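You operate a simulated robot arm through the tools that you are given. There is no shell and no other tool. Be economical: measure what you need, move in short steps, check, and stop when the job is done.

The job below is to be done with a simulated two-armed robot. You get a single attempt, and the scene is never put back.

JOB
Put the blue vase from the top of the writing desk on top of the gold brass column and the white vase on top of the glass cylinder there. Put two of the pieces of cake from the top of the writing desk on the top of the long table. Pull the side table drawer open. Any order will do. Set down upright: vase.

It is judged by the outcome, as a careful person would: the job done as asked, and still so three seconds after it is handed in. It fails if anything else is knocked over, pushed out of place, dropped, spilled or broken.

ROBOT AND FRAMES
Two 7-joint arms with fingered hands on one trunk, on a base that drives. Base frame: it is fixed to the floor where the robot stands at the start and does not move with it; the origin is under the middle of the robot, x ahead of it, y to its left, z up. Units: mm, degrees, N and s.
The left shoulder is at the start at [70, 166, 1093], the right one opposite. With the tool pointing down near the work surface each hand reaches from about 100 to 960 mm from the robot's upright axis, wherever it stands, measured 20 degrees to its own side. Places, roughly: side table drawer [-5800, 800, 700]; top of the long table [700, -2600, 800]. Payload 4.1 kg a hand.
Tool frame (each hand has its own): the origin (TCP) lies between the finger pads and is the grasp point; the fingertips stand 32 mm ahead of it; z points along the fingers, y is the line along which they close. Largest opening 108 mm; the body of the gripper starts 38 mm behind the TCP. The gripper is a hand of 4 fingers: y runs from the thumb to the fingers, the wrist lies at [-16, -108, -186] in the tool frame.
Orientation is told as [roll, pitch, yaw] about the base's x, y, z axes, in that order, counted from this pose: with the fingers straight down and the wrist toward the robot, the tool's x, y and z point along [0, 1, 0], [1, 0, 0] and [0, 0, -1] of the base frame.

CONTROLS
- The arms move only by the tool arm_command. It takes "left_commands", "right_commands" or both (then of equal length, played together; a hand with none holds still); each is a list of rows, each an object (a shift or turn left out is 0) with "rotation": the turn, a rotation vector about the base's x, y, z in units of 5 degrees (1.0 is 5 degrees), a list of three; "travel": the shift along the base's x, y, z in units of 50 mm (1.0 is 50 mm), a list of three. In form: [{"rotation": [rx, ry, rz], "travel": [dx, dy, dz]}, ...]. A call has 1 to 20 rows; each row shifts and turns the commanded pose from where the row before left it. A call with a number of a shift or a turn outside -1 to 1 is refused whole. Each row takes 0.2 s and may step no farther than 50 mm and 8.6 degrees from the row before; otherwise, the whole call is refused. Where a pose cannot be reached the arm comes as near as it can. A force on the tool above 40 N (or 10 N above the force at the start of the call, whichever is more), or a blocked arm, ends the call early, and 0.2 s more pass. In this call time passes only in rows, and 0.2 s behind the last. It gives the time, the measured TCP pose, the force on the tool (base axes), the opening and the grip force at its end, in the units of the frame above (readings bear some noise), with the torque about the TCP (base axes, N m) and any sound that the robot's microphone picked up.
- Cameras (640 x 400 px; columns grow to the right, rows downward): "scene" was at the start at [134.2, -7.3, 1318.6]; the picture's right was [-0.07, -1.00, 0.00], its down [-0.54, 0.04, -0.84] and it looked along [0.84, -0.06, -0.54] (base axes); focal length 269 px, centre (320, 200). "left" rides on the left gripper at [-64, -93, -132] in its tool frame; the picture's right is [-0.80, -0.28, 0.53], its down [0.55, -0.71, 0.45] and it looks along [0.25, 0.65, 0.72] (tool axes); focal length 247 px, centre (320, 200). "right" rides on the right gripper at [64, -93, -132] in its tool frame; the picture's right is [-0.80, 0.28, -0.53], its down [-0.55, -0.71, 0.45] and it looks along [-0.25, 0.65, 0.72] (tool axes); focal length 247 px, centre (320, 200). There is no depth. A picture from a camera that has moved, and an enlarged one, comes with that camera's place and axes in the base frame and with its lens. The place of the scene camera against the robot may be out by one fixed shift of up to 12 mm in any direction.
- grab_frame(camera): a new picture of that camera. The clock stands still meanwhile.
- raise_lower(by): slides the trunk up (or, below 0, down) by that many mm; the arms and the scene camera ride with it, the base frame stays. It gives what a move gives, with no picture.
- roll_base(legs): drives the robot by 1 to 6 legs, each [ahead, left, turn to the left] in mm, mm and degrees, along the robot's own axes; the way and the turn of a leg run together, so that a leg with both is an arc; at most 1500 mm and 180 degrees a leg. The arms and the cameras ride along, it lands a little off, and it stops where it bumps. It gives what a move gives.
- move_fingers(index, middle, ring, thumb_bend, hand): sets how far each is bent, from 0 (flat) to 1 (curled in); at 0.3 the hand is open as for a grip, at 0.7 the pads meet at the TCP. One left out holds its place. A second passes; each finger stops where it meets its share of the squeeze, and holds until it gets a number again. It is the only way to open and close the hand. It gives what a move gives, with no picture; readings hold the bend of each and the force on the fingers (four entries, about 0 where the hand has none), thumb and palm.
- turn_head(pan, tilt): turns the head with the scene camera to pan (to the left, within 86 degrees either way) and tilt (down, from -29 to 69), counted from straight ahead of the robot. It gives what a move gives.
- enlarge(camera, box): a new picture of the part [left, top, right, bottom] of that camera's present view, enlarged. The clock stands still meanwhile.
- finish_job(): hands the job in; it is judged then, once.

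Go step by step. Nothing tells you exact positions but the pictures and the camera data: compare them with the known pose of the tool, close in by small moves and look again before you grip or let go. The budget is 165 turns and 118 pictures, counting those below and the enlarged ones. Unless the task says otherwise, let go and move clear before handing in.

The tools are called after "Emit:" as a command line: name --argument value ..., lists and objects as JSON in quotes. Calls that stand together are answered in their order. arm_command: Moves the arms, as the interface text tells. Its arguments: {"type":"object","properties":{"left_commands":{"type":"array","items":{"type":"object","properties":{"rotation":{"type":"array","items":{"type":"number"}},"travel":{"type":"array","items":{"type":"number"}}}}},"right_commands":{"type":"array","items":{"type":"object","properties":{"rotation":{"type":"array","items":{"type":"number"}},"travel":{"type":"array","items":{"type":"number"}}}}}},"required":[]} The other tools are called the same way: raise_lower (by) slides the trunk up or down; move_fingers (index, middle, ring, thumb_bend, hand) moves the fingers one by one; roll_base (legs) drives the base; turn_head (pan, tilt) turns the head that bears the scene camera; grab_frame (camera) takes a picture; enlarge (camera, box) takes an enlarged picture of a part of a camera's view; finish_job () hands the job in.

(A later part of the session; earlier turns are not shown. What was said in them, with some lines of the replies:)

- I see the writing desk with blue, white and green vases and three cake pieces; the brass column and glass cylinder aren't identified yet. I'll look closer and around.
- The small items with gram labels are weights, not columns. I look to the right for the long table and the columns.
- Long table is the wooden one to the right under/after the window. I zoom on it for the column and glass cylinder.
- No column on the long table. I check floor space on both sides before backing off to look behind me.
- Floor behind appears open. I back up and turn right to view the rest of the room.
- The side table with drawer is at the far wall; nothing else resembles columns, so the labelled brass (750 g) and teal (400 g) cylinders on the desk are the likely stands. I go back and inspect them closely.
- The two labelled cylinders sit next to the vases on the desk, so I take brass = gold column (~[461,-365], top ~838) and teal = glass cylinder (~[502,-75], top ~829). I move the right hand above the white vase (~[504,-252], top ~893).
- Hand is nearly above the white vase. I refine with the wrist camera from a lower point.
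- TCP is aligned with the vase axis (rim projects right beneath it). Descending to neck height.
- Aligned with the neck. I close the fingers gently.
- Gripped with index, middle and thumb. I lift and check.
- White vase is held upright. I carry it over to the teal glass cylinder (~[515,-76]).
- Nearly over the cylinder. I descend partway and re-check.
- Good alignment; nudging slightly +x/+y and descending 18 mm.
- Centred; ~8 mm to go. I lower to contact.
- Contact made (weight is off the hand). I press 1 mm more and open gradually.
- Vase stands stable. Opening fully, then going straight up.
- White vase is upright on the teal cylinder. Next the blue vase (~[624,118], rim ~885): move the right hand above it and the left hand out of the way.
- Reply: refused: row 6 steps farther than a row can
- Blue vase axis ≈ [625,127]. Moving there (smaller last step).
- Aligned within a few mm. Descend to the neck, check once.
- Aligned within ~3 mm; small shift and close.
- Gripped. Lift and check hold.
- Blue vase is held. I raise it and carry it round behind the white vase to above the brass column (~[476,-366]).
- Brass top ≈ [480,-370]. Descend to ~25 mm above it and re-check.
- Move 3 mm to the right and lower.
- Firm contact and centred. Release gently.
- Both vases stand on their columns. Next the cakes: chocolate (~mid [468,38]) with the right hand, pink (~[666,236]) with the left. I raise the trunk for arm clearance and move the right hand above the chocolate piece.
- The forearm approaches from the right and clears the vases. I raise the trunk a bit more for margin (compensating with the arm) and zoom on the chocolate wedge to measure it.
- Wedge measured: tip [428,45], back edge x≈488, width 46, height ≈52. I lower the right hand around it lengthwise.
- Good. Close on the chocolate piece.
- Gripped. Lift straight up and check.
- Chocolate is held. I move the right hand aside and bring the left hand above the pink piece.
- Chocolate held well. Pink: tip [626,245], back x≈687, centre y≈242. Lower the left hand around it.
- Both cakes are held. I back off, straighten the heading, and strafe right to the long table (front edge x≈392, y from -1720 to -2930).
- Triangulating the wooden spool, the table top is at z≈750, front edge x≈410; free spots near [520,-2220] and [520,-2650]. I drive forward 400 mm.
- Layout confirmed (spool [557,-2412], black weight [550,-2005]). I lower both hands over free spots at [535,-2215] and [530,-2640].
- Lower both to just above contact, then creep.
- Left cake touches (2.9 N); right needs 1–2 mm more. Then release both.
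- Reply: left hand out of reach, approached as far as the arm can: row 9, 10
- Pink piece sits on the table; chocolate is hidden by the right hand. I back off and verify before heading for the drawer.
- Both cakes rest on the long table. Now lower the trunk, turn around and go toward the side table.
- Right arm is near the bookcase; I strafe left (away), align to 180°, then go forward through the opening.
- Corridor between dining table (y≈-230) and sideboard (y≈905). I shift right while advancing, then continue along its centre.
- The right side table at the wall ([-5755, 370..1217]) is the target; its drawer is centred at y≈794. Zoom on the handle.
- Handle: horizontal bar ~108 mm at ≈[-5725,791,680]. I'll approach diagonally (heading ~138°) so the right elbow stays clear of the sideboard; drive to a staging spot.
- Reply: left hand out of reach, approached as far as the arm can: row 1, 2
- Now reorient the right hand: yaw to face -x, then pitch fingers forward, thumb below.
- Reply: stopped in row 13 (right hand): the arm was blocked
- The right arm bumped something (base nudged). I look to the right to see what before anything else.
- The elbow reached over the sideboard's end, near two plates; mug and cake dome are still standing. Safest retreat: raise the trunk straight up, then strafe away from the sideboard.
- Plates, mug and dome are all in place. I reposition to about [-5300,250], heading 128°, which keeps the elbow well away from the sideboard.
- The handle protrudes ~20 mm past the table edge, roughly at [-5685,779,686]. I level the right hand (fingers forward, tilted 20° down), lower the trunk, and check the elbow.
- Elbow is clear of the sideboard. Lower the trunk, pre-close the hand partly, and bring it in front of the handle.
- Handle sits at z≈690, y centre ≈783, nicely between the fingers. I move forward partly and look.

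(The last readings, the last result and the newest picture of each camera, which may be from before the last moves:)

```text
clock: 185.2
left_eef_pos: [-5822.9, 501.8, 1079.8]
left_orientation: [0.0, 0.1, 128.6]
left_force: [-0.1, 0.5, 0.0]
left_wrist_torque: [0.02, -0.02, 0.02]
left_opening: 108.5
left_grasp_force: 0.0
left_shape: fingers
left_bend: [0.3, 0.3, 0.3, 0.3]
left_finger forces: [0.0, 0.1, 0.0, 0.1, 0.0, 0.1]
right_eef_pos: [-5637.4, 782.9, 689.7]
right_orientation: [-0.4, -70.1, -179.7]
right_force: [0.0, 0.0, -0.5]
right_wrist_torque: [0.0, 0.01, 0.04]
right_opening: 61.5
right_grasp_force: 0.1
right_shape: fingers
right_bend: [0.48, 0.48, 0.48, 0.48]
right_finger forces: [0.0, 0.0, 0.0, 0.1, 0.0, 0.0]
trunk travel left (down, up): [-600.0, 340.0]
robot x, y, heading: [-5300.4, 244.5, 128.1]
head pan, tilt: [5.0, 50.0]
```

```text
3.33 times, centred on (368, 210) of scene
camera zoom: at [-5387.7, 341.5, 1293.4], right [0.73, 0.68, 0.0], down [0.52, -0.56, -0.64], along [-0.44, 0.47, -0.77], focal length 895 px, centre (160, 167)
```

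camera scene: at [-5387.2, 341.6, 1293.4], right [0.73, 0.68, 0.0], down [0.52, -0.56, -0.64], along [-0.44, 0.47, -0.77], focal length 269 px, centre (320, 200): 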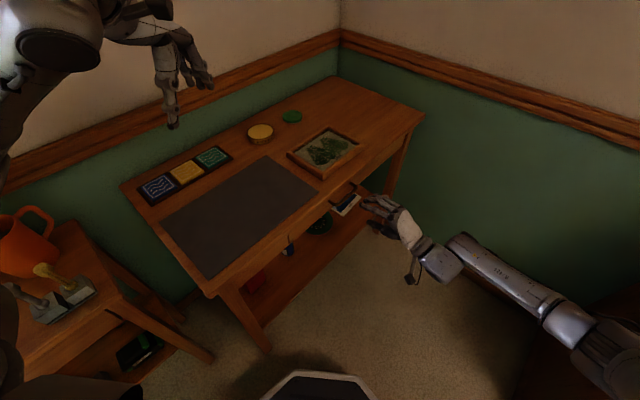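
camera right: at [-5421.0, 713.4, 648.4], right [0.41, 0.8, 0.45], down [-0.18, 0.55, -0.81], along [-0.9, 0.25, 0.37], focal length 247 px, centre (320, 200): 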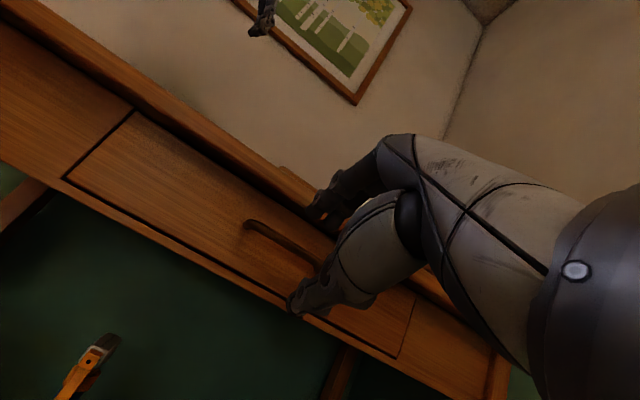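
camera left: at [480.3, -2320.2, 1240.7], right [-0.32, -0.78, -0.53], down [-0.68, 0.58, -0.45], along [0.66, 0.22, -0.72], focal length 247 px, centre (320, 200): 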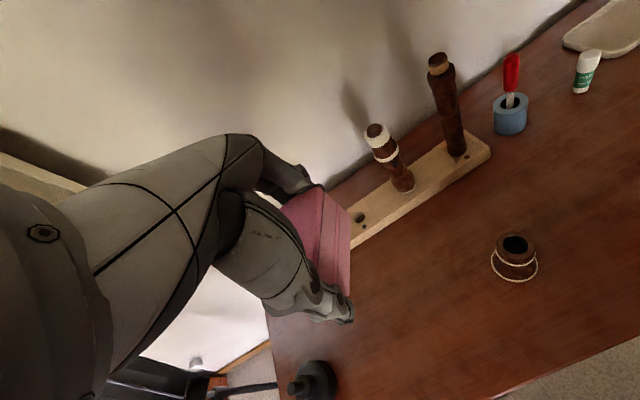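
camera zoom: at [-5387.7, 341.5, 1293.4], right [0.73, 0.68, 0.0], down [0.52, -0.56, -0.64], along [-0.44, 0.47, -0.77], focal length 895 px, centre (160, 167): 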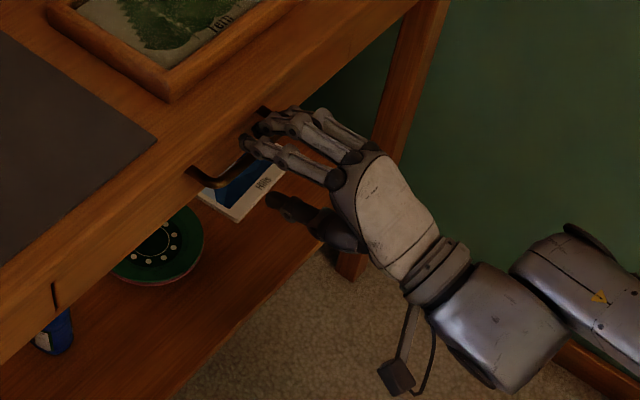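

Fingers are just above the bar, thumb below. Advance 25 mm so the fingertips reach past it.

Emit:
arm_command --right_commands '[{"travel": [-0.25, 0, 0]}, {"travel": [-0.25, 0, 0]}]'

Emit:
enlarge --camera "right" --box '[180, 130, 420, 330]'

Emit:
enlarge --camera "scene" --box '[308, 150, 404, 222]'

```text
clock: 185.8
left_eef_pos: [-5821.5, 503.4, 1080.5]
left_orientation: [0.0, 0.1, 128.6]
left_force: [0.3, 0.3, -0.6]
left_wrist_torque: [0.01, -0.01, 0.0]
left_opening: 108.6
left_grasp_force: 0.1
left_shape: fingers
left_bend: [0.3, 0.3, 0.3, 0.3]
left_finger forces: [0.0, 0.0, 0.0, 0.1, 0.1, 0.0]
right_eef_pos: [-5660.0, 783.6, 687.1]
right_orientation: [-0.2, -70.0, 179.9]
right_force: [10.9, -0.9, -8.4]
right_wrist_torque: [-0.03, 0.32, -0.06]
right_opening: 61.3
right_grasp_force: 6.9
right_shape: fingers
right_bend: [0.48, 0.53, 0.49, 0.48]
right_finger forces: [0.1, 12.3, 1.0, 0.0, 0.0, 0.1]
trunk travel left (down, up): [-600.0, 340.0]
robot x, y, heading: [-5296.8, 245.7, 127.8]
head pan, tilt: [5.0, 50.0]
```

```text
2.00 times, centred on (300, 230) of right
camera zoom: at [-5504.4, 718.9, 645.5], right [0.41, 0.8, 0.45], down [-0.18, 0.55, -0.82], along [-0.9, 0.25, 0.36], focal length 494 px, centre (360, 140)
```

zoom: 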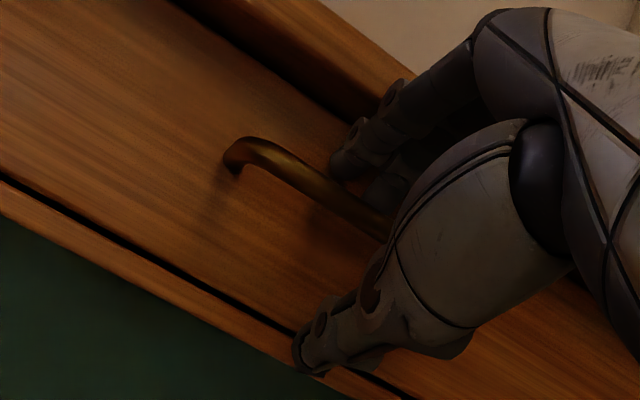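

```text
5.56 times, centred on (356, 186) of scene
camera zoom: at [-5385.9, 342.6, 1293.2], right [0.73, 0.68, 0.0], down [0.52, -0.56, -0.64], along [-0.44, 0.47, -0.77], focal length 1492 px, centre (120, 278)
```

zoom: 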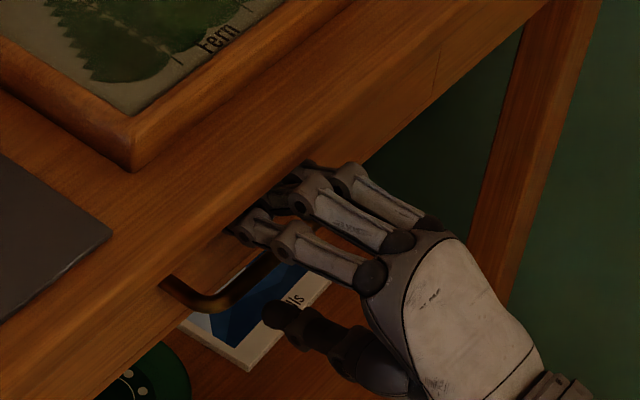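

The middle fingertip touched the table edge; I ease back and down slightly, then close on the bar.

Emit:
arm_command --right_commands '[{"travel": [0.08, 0, -0.12]}]'

Emit:
move_fingers --hand "right" --index 0.75 --middle 0.75 --ring 0.75 --thumb_bend 0.75

Emit:
enlarge --camera "right" --box '[180, 130, 420, 330]'

Emit:
enlarge --camera "scene" --box '[308, 150, 404, 222]'

```text
clock: 186.2
left_eef_pos: [-5823.4, 503.5, 1080.9]
left_orientation: [-0.1, -0.1, 128.6]
left_force: [-0.3, -0.2, -0.4]
left_wrist_torque: [-0.01, 0.02, -0.02]
left_opening: 108.5
left_grasp_force: 0.0
left_shape: fingers
left_bend: [0.3, 0.3, 0.3, 0.3]
left_finger forces: [0.0, 0.0, 0.0, 0.0, 0.0, 0.0]
right_eef_pos: [-5659.8, 782.2, 683.5]
right_orientation: [-0.2, -70.1, -179.9]
right_force: [1.2, 2.4, -4.1]
right_wrist_torque: [-0.15, 0.02, -0.08]
right_opening: 61.5
right_grasp_force: 2.1
right_shape: fingers
right_bend: [0.48, 0.51, 0.48, 0.48]
right_finger forces: [0.0, 3.8, 0.0, 0.0, 0.0, 0.0]
trunk travel left (down, up): [-600.0, 340.0]
robot x, y, heading: [-5300.3, 248.3, 128.1]
head pan, tilt: [5.0, 50.0]
```

```text
clock: 187.2
left_eef_pos: [-5823.5, 502.6, 1080.7]
left_orientation: [0.1, 0.0, 128.6]
left_force: [-0.5, -0.5, 0.7]
left_wrist_torque: [0.0, -0.01, 0.01]
left_opening: 108.6
left_grasp_force: 0.1
left_shape: fingers
left_bend: [0.3, 0.3, 0.3, 0.3]
left_finger forces: [0.0, 0.0, 0.0, 0.0, 0.0, 0.0]
right_eef_pos: [-5660.2, 780.9, 683.2]
right_orientation: [-0.2, -70.0, -179.8]
right_force: [0.1, -1.3, -0.8]
right_wrist_torque: [0.01, 0.01, 0.01]
right_opening: 0.0
right_grasp_force: 0.1
right_shape: fingers
right_bend: [0.74, 0.74, 0.75, 0.73]
right_finger forces: [0.1, 0.0, 0.1, 0.0, 0.1, 0.1]
trunk travel left (down, up): [-600.0, 340.0]
robot x, y, heading: [-5297.2, 247.4, 127.9]
head pan, tilt: [5.0, 50.0]
```

```text
2.00 times, centred on (300, 230) of right
camera zoom: at [-5503.5, 717.8, 642.0], right [0.41, 0.8, 0.45], down [-0.18, 0.55, -0.81], along [-0.9, 0.25, 0.37], focal length 494 px, centre (360, 140)
```

zoom: 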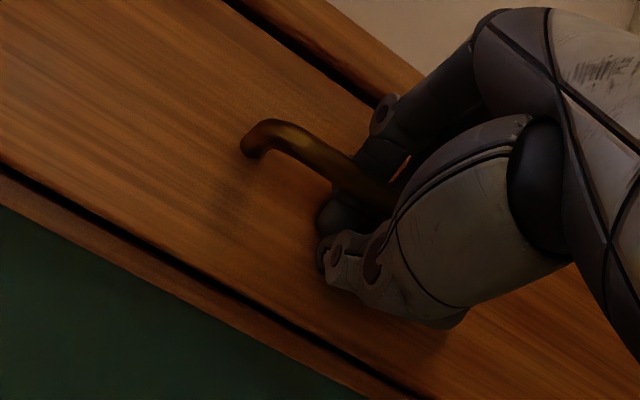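

```text
5.56 times, centred on (356, 186) of scene
camera zoom: at [-5387.3, 341.7, 1293.4], right [0.73, 0.68, 0.0], down [0.52, -0.56, -0.64], along [-0.44, 0.47, -0.77], focal length 1492 px, centre (120, 278)
```

zoom: 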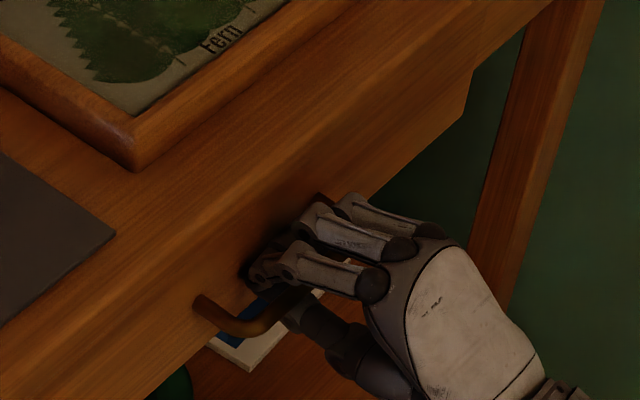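

The fingers hooked around the bar and the drawer already moved slightly. Pull gently with the arm first.

Emit:
arm_command --right_commands '[{"travel": [0.3, 0, 0]}, {"travel": [0.3, 0, 0]}, {"travel": [0.3, 0, 0]}]'

Emit:
grab_frame --camera "scene"

```text
clock: 188.0
left_eef_pos: [-5822.2, 502.9, 1079.9]
left_orientation: [0.1, 0.0, 128.5]
left_force: [0.1, -0.4, 0.6]
left_wrist_torque: [0.01, 0.0, 0.01]
left_opening: 108.3
left_grasp_force: 0.1
left_shape: fingers
left_bend: [0.3, 0.3, 0.3, 0.3]
left_finger forces: [0.0, 0.0, 0.0, 0.1, 0.0, 0.1]
right_eef_pos: [-5615.1, 781.5, 684.4]
right_orientation: [-0.4, -70.1, -179.9]
right_force: [-0.8, -0.2, -0.1]
right_wrist_torque: [0.01, -0.03, 0.0]
right_opening: 0.1
right_grasp_force: 0.1
right_shape: fingers
right_bend: [0.74, 0.74, 0.75, 0.73]
right_finger forces: [0.0, 0.0, 0.0, 0.0, 0.1, 0.0]
trunk travel left (down, up): [-600.0, 340.0]
robot x, y, heading: [-5301.7, 250.8, 128.0]
head pan, tilt: [5.0, 50.0]
```

```text
17 pictures are left
camera scene: at [-5386.6, 341.5, 1293.4], right [0.73, 0.68, 0.0], down [0.52, -0.56, -0.64], along [-0.44, 0.47, -0.77], focal length 269 px, centre (320, 200)
```

scene: 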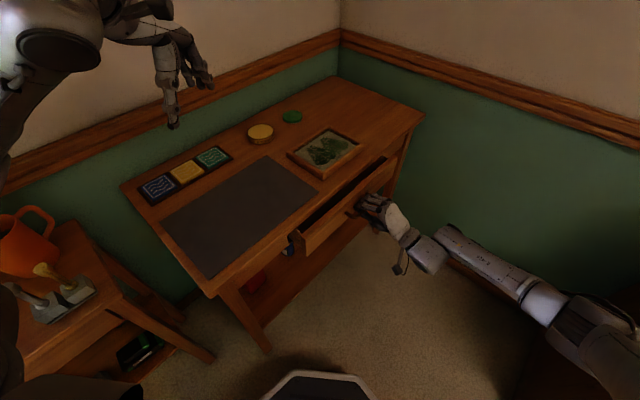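

The drawer is opening. I continue by driving the base straight back (+x) so the elbow stays clear of the sideboard.

Emit:
roll_base --legs '[[-74, -95, 0]]'

Emit:
grab_frame --camera "scene"

```text
clock: 189.3
left_eef_pos: [-5700.3, 504.9, 1081.4]
left_orientation: [0.1, 0.0, 128.8]
left_force: [0.2, 0.4, -0.3]
left_wrist_torque: [0.0, 0.03, 0.0]
left_opening: 108.3
left_grasp_force: 0.0
left_shape: fingers
left_bend: [0.3, 0.3, 0.3, 0.3]
left_finger forces: [0.0, 0.0, 0.0, 0.1, 0.0, 0.1]
right_eef_pos: [-5493.0, 783.6, 684.4]
right_orientation: [-0.3, -70.2, -179.8]
right_force: [-0.5, -0.4, -0.5]
right_wrist_torque: [-0.01, 0.02, 0.03]
right_opening: 0.0
right_grasp_force: 0.4
right_shape: fingers
right_bend: [0.74, 0.74, 0.75, 0.73]
right_finger forces: [0.0, 0.0, 1.1, 0.1, 0.0, 0.0]
trunk travel left (down, up): [-600.0, 340.0]
robot x, y, heading: [-5177.9, 247.9, 128.2]
head pan, tilt: [5.0, 50.0]
```

```text
16 pictures are left
camera scene: at [-5265.1, 342.7, 1293.5], right [0.73, 0.68, 0.0], down [0.52, -0.56, -0.64], along [-0.44, 0.47, -0.77], focal length 269 px, centre (320, 200)
```

scene: 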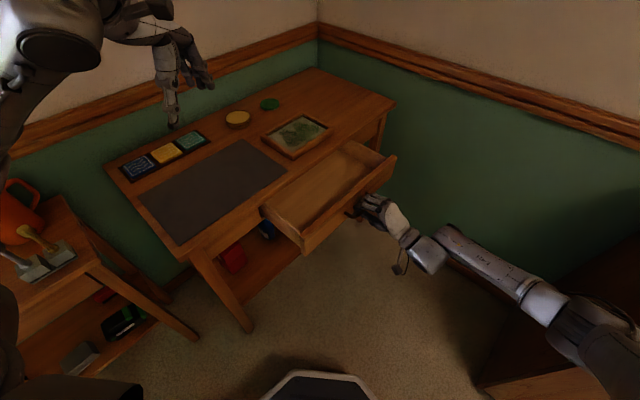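

Drawer is ~185 mm open. I pull 35 mm more, then release.

Emit:
roll_base --legs '[[-22, -28, 0]]'

Emit:
move_fingers --hand "right" --index 0.3 --middle 0.3 --ring 0.3 --thumb_bend 0.3

Emit:
enlarge --camera "scene" --box '[240, 100, 480, 280]'

```text
clock: 190.1
left_eef_pos: [-5665.6, 502.3, 1081.4]
left_orientation: [0.0, -0.1, 128.7]
left_force: [0.8, -0.7, 0.5]
left_wrist_torque: [0.0, 0.02, 0.01]
left_opening: 108.2
left_grasp_force: 0.0
left_shape: fingers
left_bend: [0.3, 0.3, 0.3, 0.3]
left_finger forces: [0.0, 0.0, 0.0, 0.0, 0.1, 0.0]
right_eef_pos: [-5460.3, 783.3, 684.2]
right_orientation: [-0.4, -70.2, -179.8]
right_force: [-0.7, 0.0, -0.2]
right_wrist_torque: [0.03, -0.01, 0.0]
right_opening: 0.0
right_grasp_force: 0.3
right_shape: fingers
right_bend: [0.74, 0.74, 0.75, 0.73]
right_finger forces: [0.1, 0.0, 1.0, 0.0, 0.0, 0.1]
trunk travel left (down, up): [-600.0, 340.0]
robot x, y, heading: [-5141.0, 247.9, 128.0]
head pan, tilt: [5.0, 50.0]
```

```text
clock: 191.1
left_eef_pos: [-5664.9, 503.8, 1081.0]
left_orientation: [-0.1, 0.0, 128.7]
left_force: [0.6, 0.4, -1.0]
left_wrist_torque: [-0.02, -0.02, -0.01]
left_opening: 108.4
left_grasp_force: 0.1
left_shape: fingers
left_bend: [0.3, 0.3, 0.3, 0.3]
left_finger forces: [0.1, 0.0, 0.1, 0.1, 0.1, 0.0]
right_eef_pos: [-5460.2, 782.2, 684.1]
right_orientation: [-0.3, -70.2, -179.8]
right_force: [0.2, 0.4, 0.0]
right_wrist_torque: [0.01, 0.0, -0.02]
right_opening: 108.0
right_grasp_force: 0.0
right_shape: fingers
right_bend: [0.3, 0.3, 0.3, 0.3]
right_finger forces: [0.0, 0.0, 0.0, 0.0, 0.0, 0.0]
trunk travel left (down, up): [-600.0, 340.0]
robot x, y, heading: [-5140.0, 246.6, 128.0]
head pan, tilt: [5.0, 50.0]
```

```text
2.22 times, centred on (360, 190) of scene
camera zoom: at [-5230.3, 342.4, 1293.4], right [0.73, 0.68, 0.0], down [0.52, -0.56, -0.64], along [-0.44, 0.47, -0.77], focal length 597 px, centre (231, 222)
```

zoom: 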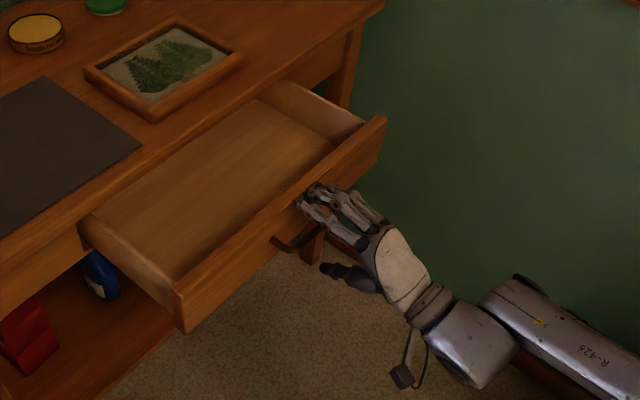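

Drawer is clearly open. Back the hand straight away with the base and verify nothing moved with it.

Emit:
roll_base --legs '[[-74, -95, 0]]'

Emit:
grab_frame --camera "scene"

```text
clock: 192.4
left_eef_pos: [-5542.9, 503.5, 1080.8]
left_orientation: [0.1, 0.0, 128.6]
left_force: [-0.3, -0.3, 0.5]
left_wrist_torque: [-0.01, 0.03, 0.0]
left_opening: 108.5
left_grasp_force: 0.1
left_shape: fingers
left_bend: [0.3, 0.3, 0.3, 0.3]
left_finger forces: [0.0, 0.0, 0.1, 0.0, 0.0, 0.1]
right_eef_pos: [-5339.4, 782.9, 684.3]
right_orientation: [-0.3, -70.2, -179.7]
right_force: [0.4, -0.5, 0.6]
right_wrist_torque: [0.0, 0.0, -0.03]
right_opening: 108.3
right_grasp_force: 0.0
right_shape: fingers
right_bend: [0.3, 0.3, 0.3, 0.3]
right_finger forces: [0.0, 0.0, 0.1, 0.0, 0.1, 0.0]
trunk travel left (down, up): [-600.0, 340.0]
robot x, y, heading: [-5021.6, 251.9, 128.0]
head pan, tilt: [5.0, 50.0]
```

```text
14 pictures are left
camera scene: at [-5108.6, 343.3, 1293.5], right [0.73, 0.68, 0.0], down [0.52, -0.56, -0.64], along [-0.44, 0.47, -0.77], focal length 269 px, centre (320, 200)
```

scene: 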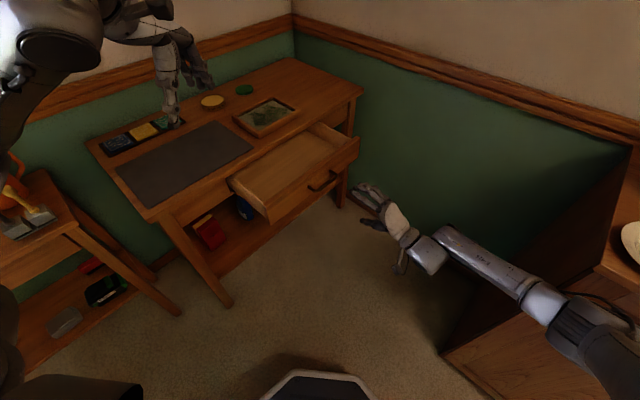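

Drawer stays open and the hand is clear. One last look at the sideboard to confirm everything is in place.

Emit:
turn_head --pan -70 --tilt 35

Emit:
grab_frame --camera "scene"

```text
clock: 193.8
left_eef_pos: [-5544.9, 504.8, 1080.2]
left_orientation: [0.1, -0.1, 128.7]
left_force: [-0.2, 0.1, -0.2]
left_wrist_torque: [0.02, 0.02, 0.0]
left_opening: 108.1
left_grasp_force: 0.1
left_shape: fingers
left_bend: [0.3, 0.3, 0.3, 0.3]
left_finger forces: [0.0, 0.0, 0.1, 0.0, 0.0, 0.0]
right_eef_pos: [-5339.6, 781.2, 685.3]
right_orientation: [-0.3, -70.1, -179.8]
right_force: [-0.2, 0.2, 0.1]
right_wrist_torque: [0.03, -0.01, 0.01]
right_opening: 108.2
right_grasp_force: 0.2
right_shape: fingers
right_bend: [0.3, 0.3, 0.3, 0.3]
right_finger forces: [0.0, 0.0, 0.1, 0.0, 0.0, 0.0]
trunk travel left (down, up): [-600.0, 340.0]
robot x, y, heading: [-5021.2, 249.5, 128.3]
head pan, tilt: [-70.0, 35.0]
```

```text
13 pictures are left
camera scene: at [-5010.5, 361.6, 1315.1], right [0.85, -0.53, 0.0], down [-0.3, -0.49, -0.82], along [0.43, 0.69, -0.57], focal length 269 px, centre (320, 200)
```

scene: 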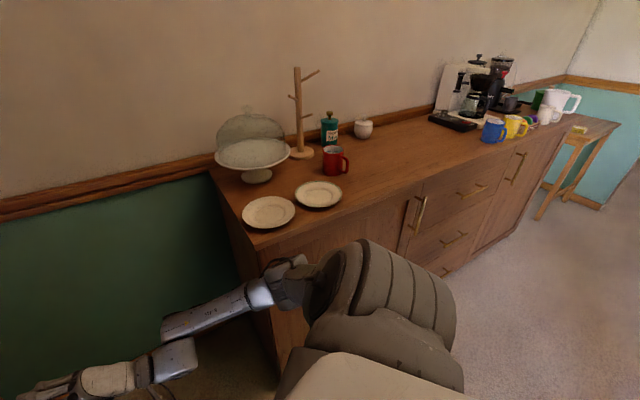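

Everything on the sideboard is upright and in place, the drawer is open, the vases are on their columns, and two cakes are on the long table. Handing in.

Emit:
finish_job

```text
The job is handed in.
```

The job is handed in, with every part done. The blue vase stands upright on the brass column and the white vase on the teal cylinder. The pink and chocolate cake pieces are on the long table, and the side table drawer is open by about 200 mm.

- **Columns:** I found no other column or glass cylinder in the views I took. I used the two labelled pieces on the writing desk, the brass one marked 750 g and the teal one marked 400 g. I assumed the teal one was the glass cylinder.
- **Bump:** On the way to the drawer, the right elbow bumped the sideboard and nudged the base slightly. In the pictures afterwards, everything on the sideboard was upright and looked in place.
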